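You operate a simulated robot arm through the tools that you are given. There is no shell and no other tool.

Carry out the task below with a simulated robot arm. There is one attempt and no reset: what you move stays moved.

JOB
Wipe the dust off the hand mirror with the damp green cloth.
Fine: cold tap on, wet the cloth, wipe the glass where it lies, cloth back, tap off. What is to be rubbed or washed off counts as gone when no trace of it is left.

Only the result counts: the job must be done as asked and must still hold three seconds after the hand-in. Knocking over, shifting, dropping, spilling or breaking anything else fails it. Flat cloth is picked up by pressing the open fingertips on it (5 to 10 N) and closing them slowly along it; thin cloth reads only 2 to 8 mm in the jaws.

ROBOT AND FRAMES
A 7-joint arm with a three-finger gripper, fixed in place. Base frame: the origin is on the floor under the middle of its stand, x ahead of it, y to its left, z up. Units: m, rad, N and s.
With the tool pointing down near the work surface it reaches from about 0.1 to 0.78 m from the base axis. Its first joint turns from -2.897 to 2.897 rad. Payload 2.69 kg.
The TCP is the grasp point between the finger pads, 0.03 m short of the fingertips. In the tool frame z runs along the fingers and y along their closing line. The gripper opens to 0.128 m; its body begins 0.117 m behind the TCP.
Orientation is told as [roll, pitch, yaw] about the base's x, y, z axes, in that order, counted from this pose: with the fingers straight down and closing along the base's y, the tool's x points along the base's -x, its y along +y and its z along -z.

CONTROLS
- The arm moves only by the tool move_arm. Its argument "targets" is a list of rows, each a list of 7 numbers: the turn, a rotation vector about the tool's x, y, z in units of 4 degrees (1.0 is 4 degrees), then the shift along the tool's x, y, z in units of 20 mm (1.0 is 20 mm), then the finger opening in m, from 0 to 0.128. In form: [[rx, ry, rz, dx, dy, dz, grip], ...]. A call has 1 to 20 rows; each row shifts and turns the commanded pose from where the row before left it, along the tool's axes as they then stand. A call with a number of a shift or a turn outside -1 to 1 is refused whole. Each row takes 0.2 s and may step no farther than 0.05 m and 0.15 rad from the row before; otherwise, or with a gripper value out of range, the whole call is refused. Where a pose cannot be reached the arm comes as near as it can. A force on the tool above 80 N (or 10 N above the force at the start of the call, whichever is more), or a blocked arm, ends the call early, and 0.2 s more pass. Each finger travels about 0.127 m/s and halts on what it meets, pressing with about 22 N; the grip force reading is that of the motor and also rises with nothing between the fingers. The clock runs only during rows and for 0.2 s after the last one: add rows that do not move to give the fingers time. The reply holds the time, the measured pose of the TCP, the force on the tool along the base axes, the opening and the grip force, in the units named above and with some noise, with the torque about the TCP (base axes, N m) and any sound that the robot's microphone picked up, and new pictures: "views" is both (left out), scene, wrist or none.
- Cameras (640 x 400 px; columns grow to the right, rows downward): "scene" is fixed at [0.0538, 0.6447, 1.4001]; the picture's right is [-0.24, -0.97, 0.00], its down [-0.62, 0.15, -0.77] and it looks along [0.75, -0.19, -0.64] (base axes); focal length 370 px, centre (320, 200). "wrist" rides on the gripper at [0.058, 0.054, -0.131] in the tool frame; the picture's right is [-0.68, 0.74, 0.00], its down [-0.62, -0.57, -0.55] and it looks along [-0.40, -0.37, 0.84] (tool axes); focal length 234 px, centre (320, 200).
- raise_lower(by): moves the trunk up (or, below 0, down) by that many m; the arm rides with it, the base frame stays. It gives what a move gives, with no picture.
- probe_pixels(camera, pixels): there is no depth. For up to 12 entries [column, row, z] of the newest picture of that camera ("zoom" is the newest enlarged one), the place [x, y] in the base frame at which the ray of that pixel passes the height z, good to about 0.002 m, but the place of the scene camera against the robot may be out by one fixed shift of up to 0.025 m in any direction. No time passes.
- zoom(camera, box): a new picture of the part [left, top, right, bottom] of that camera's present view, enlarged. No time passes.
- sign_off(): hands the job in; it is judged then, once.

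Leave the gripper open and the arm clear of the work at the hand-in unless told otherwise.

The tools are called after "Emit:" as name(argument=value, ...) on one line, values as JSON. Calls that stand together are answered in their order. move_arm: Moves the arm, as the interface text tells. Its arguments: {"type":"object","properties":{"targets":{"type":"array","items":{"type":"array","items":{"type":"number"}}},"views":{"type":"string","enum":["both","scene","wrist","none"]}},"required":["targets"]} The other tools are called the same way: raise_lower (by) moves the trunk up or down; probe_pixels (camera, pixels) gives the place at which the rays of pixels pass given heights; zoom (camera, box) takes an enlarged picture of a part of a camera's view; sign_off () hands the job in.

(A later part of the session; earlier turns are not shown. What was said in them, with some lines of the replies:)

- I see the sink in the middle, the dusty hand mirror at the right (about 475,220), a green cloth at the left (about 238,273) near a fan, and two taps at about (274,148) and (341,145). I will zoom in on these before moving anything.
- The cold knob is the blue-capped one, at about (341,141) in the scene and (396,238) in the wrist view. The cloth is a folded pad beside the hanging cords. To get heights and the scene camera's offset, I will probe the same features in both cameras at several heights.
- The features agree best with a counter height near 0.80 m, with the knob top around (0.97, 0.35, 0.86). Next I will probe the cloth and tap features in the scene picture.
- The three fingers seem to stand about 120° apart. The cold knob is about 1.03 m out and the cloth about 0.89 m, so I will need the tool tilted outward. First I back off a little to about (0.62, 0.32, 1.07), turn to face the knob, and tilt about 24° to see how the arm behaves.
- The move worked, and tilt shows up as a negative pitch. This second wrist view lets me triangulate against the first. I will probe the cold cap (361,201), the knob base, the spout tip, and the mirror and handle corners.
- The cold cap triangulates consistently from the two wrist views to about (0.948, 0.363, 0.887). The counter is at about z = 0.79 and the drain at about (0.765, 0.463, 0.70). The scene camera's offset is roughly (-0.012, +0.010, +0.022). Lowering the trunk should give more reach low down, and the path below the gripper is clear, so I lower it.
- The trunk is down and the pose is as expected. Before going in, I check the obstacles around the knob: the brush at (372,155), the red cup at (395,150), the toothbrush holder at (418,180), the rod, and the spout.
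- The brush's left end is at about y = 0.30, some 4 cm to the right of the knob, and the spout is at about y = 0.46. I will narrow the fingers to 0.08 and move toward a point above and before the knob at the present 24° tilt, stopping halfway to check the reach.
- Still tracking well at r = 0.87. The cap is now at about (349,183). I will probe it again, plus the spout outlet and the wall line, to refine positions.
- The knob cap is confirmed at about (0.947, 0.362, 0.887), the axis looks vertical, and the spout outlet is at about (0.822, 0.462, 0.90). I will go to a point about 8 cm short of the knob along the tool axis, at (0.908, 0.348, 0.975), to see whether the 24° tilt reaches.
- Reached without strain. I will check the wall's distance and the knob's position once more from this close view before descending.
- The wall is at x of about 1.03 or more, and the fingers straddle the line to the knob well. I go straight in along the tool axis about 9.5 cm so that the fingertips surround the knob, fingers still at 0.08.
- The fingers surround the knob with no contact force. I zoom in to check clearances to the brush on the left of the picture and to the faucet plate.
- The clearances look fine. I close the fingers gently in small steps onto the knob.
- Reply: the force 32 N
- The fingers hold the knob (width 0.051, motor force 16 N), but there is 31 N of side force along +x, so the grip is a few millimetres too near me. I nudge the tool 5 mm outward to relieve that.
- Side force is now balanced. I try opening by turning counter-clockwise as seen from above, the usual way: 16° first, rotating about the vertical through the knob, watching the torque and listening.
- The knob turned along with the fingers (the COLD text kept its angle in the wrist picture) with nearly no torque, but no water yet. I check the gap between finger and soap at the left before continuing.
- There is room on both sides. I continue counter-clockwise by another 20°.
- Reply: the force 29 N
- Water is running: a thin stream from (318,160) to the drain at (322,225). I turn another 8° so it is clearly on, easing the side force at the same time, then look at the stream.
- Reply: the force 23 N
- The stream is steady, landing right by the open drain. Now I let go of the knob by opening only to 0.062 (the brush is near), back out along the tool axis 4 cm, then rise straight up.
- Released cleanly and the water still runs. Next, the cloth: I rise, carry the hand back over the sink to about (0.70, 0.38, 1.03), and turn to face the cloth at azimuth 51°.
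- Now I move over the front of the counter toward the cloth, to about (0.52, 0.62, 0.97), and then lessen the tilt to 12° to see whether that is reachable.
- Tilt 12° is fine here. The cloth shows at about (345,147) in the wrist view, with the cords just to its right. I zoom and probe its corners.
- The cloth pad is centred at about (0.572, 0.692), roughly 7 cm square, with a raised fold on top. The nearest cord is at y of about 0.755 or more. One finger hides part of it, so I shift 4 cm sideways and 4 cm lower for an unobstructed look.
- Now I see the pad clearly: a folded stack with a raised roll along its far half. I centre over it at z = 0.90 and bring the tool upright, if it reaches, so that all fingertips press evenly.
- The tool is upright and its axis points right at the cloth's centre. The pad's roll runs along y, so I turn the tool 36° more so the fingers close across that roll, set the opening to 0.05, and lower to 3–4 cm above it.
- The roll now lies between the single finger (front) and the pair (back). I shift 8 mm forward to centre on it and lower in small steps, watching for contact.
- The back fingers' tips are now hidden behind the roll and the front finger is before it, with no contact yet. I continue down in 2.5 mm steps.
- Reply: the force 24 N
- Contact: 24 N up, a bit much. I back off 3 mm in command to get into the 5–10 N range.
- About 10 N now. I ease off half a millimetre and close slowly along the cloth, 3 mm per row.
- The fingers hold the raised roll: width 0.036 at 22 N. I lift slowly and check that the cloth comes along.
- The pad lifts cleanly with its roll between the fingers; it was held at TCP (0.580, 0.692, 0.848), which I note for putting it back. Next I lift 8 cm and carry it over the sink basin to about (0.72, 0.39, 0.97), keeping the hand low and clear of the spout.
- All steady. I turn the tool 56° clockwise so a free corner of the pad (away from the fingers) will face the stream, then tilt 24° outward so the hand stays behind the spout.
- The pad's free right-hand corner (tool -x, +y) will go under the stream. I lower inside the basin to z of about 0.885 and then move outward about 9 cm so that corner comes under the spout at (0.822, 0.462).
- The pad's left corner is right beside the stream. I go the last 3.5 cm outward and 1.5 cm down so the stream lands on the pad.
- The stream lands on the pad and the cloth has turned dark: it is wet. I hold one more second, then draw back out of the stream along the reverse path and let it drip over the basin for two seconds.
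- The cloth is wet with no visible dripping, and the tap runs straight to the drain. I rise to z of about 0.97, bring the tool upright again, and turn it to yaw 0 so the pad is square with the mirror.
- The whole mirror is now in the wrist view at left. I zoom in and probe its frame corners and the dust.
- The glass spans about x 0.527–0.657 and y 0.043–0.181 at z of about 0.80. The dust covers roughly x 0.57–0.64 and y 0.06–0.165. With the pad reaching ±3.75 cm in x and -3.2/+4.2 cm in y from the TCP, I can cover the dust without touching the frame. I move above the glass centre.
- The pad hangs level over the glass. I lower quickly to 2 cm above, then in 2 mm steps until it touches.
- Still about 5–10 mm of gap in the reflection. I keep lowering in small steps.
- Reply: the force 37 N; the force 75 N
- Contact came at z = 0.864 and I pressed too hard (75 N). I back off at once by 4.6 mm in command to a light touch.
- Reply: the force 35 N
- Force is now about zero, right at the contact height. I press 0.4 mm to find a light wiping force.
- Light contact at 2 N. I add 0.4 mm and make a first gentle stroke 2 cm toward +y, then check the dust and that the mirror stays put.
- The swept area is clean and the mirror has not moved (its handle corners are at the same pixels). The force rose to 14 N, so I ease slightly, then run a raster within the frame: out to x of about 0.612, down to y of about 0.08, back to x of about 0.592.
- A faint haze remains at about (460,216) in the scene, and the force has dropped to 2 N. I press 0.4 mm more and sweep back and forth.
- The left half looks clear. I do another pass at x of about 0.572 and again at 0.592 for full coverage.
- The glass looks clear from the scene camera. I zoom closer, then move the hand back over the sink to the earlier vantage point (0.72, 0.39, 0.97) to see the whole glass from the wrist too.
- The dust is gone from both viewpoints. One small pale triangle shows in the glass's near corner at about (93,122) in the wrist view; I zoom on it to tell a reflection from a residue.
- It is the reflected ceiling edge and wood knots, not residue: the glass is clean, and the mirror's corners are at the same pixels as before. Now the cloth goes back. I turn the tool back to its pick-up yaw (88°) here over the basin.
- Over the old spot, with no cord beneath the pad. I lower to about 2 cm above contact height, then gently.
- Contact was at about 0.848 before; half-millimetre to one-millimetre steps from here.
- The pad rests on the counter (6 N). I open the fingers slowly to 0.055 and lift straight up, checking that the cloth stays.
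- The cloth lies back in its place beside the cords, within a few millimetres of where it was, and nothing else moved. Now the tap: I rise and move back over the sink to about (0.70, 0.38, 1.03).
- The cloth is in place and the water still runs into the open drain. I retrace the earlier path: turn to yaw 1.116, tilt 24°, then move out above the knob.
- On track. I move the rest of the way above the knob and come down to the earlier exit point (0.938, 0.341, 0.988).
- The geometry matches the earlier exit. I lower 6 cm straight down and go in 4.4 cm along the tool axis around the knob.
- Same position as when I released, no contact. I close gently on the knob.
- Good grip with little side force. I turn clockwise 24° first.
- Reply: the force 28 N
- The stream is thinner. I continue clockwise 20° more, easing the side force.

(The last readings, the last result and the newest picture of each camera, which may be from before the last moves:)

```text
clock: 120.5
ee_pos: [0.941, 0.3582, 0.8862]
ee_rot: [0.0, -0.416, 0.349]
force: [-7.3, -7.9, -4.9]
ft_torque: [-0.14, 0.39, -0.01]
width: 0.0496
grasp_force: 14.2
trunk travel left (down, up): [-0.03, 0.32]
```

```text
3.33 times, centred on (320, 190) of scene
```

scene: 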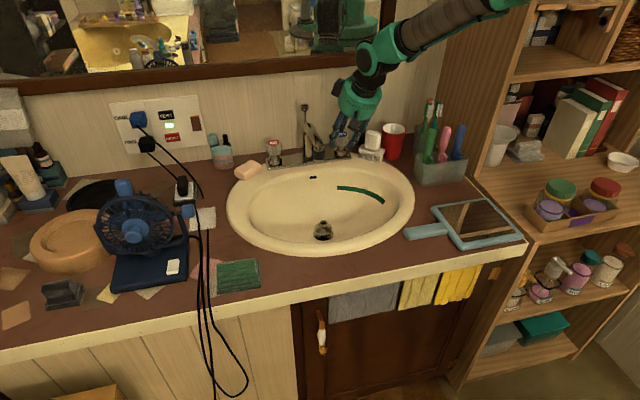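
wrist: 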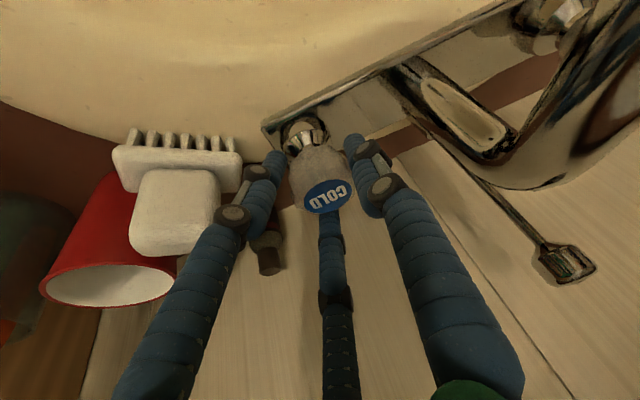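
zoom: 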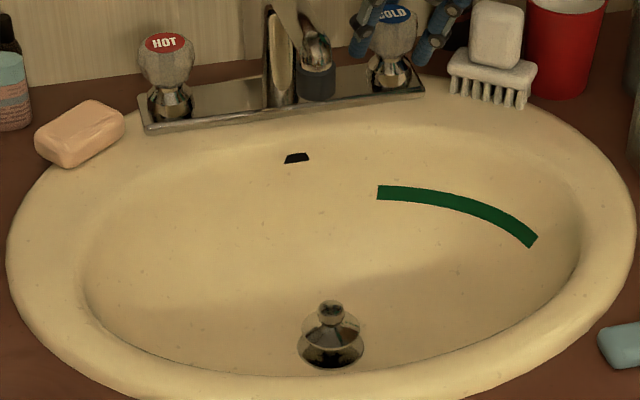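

The water is off and the basin is empty; the knob is back at its starting angle (yaw 0.349). I release, opening to 0.07, and back out along the tool axis as I came in originally.

Emit:
move_arm(targets=[[0, 0, 0, 0, 0, 0, 0.055], [0, 0, 0, 0, 0, 0, 0.06], [0, 0, 0, 0, 0, 0, 0.067], [0, 0, 0, 0, 0, 0, 0.072], [0, 0, 0, 0, 0, -0.5, 0.072], [0, 0, 0, 0, 0, -0.8, 0.072], [0, 0, 0, 0, 0, -0.8, 0.072], [0, 0, 0, 0, 0, -0.8, 0.072], [0, 0, 0, 0, 0, -0.8, 0.072], [0, 0, 0, 0, 0, -0.8, 0.072], [0, 0, 0, 0, 0, 0, 0.072]], views="both")

Emit:
zoom(camera="scene", box=[250, 100, 410, 230])

```text
clock: 122.9
ee_pos: [0.9081, 0.3455, 0.9687]
ee_rot: [-0.002, -0.419, 0.349]
force: [0.3, -0.8, 0.3]
ft_torque: [0.02, 0.03, 0.0]
width: 0.0718
grasp_force: 0.2
trunk travel left (down, up): [-0.03, 0.32]
```

scene: 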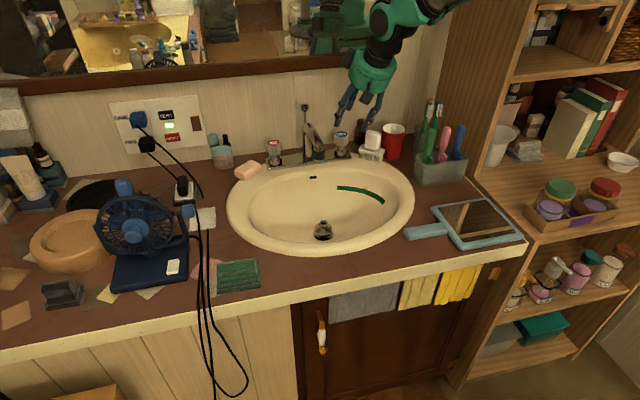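
wrist: 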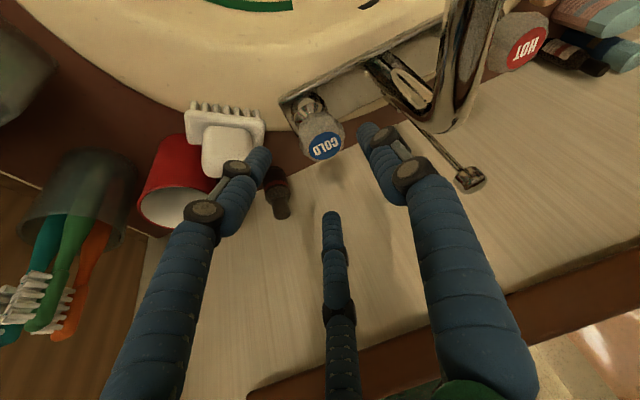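

```text
3.08 times, centred on (330, 165) of scene
```

zoom: 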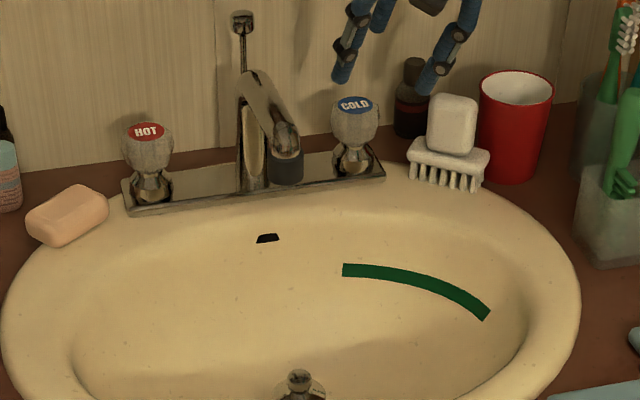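

The tap is off, and the brush, soap, cup and bottle are where they were. I withdraw the arm up and back, clear of the counter, and open the gripper fully.

Emit:
move_arm(targets=[[0, 0, 0, -0.4076, 0, -0.913, 0.072], [0, 0, 0, 0.795, 0.266, -0.668, 0.072], [0, 0, 0, 0.795, 0.266, -0.668, 0.072], [0, 0, 0, 0.795, 0.266, -0.668, 0.072], [0, 0, 0, 0.795, 0.266, -0.668, 0.072], [0, 0, 0, 0.795, 0.266, -0.668, 0.072], [0, 0, 0, 0.795, 0.266, -0.668, 0.072], [0, 0, 0, 0.795, 0.266, -0.668, 0.072], [0, 0, 0, 0.795, 0.266, -0.668, 0.09], [0, 0, 0, 0.795, 0.266, -0.668, 0.11], [0, 0, 0, 0.795, 0.266, -0.668, 0.128], [0, 0, 0, 0.9, 0.1, -0.4, 0.128], [0, 0, 0, 0.9, 0.1, -0.4, 0.128], [0, 0, 0, 0.9, 0.1, -0.4, 0.128], [0, 0, 0, 0.9, 0.1, -0.4, 0.128], [0, 0, 0, 0.9, 0.1, -0.4, 0.128], [0, 0, 0, 0.9, 0.1, -0.4, 0.128], [0, 0, 0, 0, 0, 0, 0.128]], views="both")

Emit:
zoom(camera="scene", box=[430, 195, 530, 250])

Emit:
zoom(camera="scene", box=[90, 170, 300, 310])

Emit:
zoom(camera="scene", box=[240, 90, 420, 200])

```text
clock: 126.7
ee_pos: [0.5864, 0.2992, 1.0448]
ee_rot: [0.001, -0.418, 0.35]
force: [-0.4, 0.0, 0.1]
ft_torque: [0.02, -0.03, 0.02]
width: 0.1281
grasp_force: 0.1
trunk travel left (down, up): [-0.03, 0.32]
```

scene: 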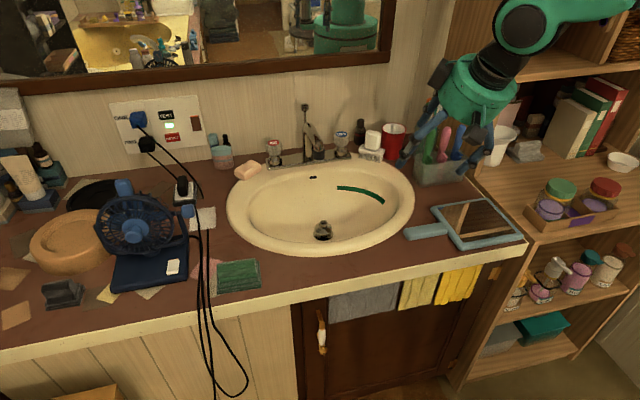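
wrist: 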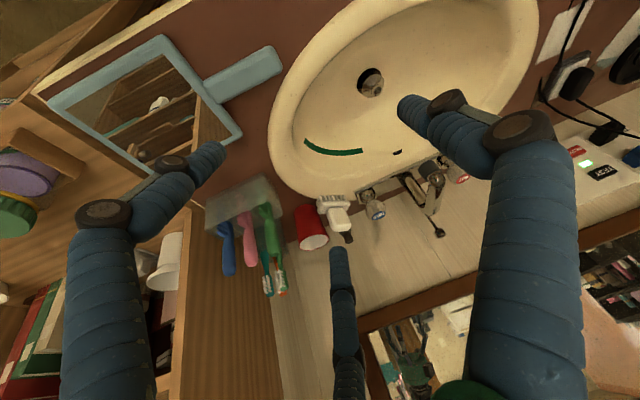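

```text
6.40 times, centred on (480, 222) of scene
```

zoom: 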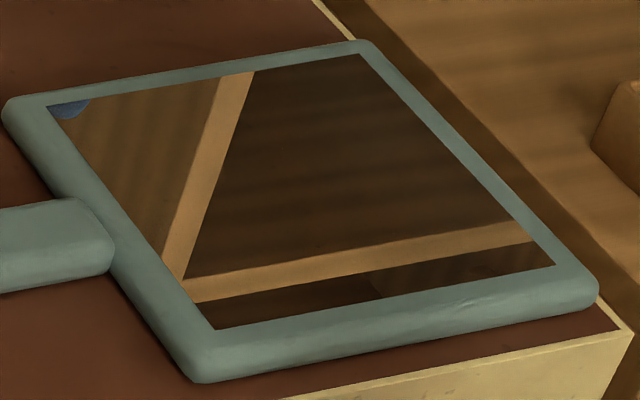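

```text
2.86 times, centred on (195, 240) of scene
```

zoom: 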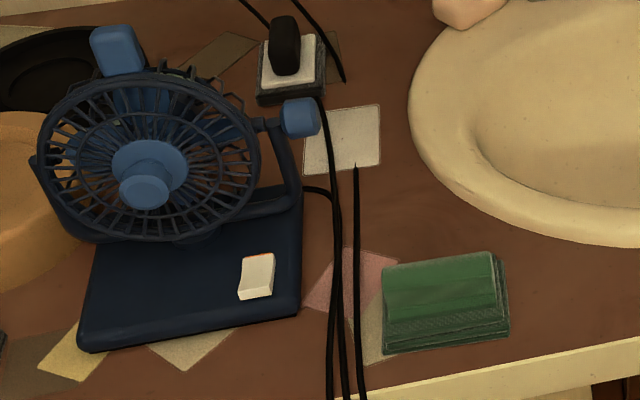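

```text
3.56 times, centred on (330, 145) of scene
```

zoom: 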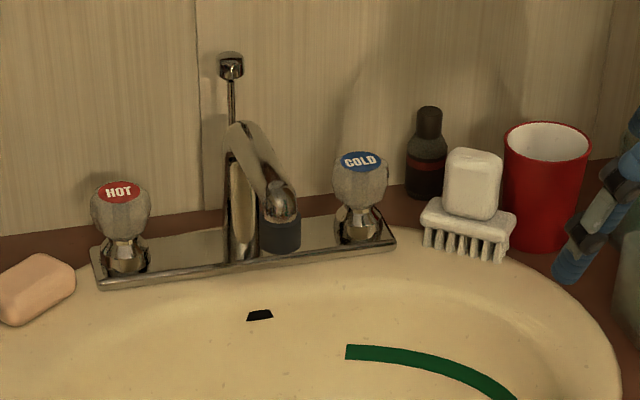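

Everything matches the starting picture, with the glass clean, the cloth back and the tap off. I take one last close look at the glass from this angle and pull the arm a bit farther up and back.

Emit:
zoom(camera="wrist", box=[40, 30, 260, 190])

Emit:
move_arm(targets=[[0, 0, 0, 0.5, 0, -0.9, 0.128], [0, 0, 0, 0.5, 0, -0.9, 0.128], [0, 0, 0, 0.5, 0, -0.9, 0.128], [0, 0, 0, 0.5, 0, -0.9, 0.128], [0, 0, 0, 0.5, 0, -0.9, 0.128], [0, 0, 0, 0.5, 0, -0.9, 0.128], [0, 0, 0, 0, 0, 0, 0.128]], views="both")

```text
2.50 times, centred on (150, 110) of wrist
```

zoom: 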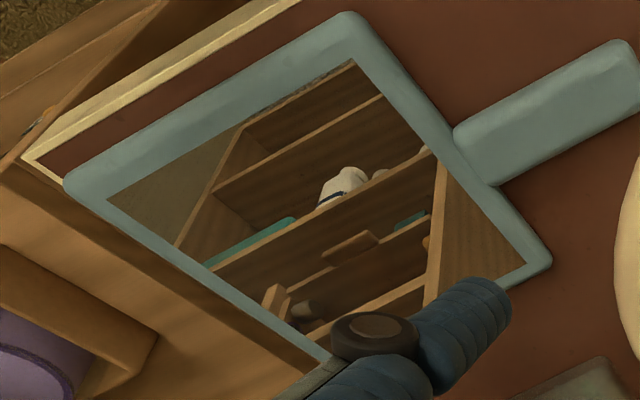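

```text
clock: 128.3
ee_pos: [0.492, 0.2647, 1.1183]
ee_rot: [0.0, -0.418, 0.35]
force: [0.8, -0.4, 0.8]
ft_torque: [-0.01, -0.03, 0.03]
width: 0.1282
grasp_force: 0.1
trunk travel left (down, up): [-0.03, 0.32]
```

scene: 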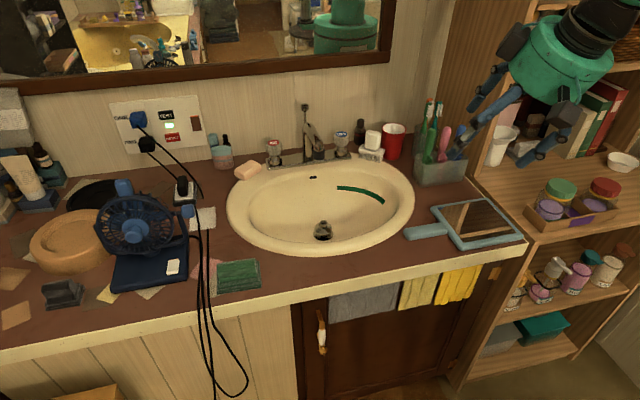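
wrist: 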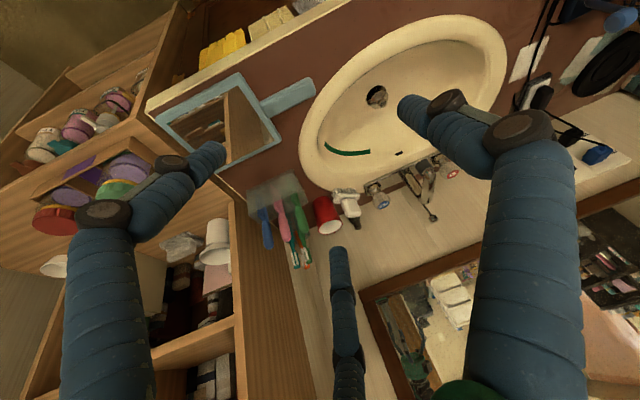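

The glass reflects the shelves crisply with no dust left. The tap is off with no stream, the cloth is back in its place, and the gripper is open and well clear. I hand the job in.

Emit:
sign_off()

```text
The job is handed in.
```

The hand mirror is wiped clean. I checked the glass from three different viewpoints and saw no dust left.

- **Tap:** The cold tap is off, with its knob back at the starting angle. The basin looked empty and I saw no spill.
- **Cloth:** I wet it under the stream and put it back beside the cords. It lies about 7 mm nearer the counter's front edge than before, and it is still wet.
- **Mirror:** It stayed where it lay. While lowering the cloth I briefly pressed on the glass with about 75 N, far more than intended. I backed off and wiped at roughly 2–14 N. I saw no crack or shift afterwards.
- **Everything else:** Nothing else was moved or knocked over that I could see. The gripper is open and the arm is clear of the counter.
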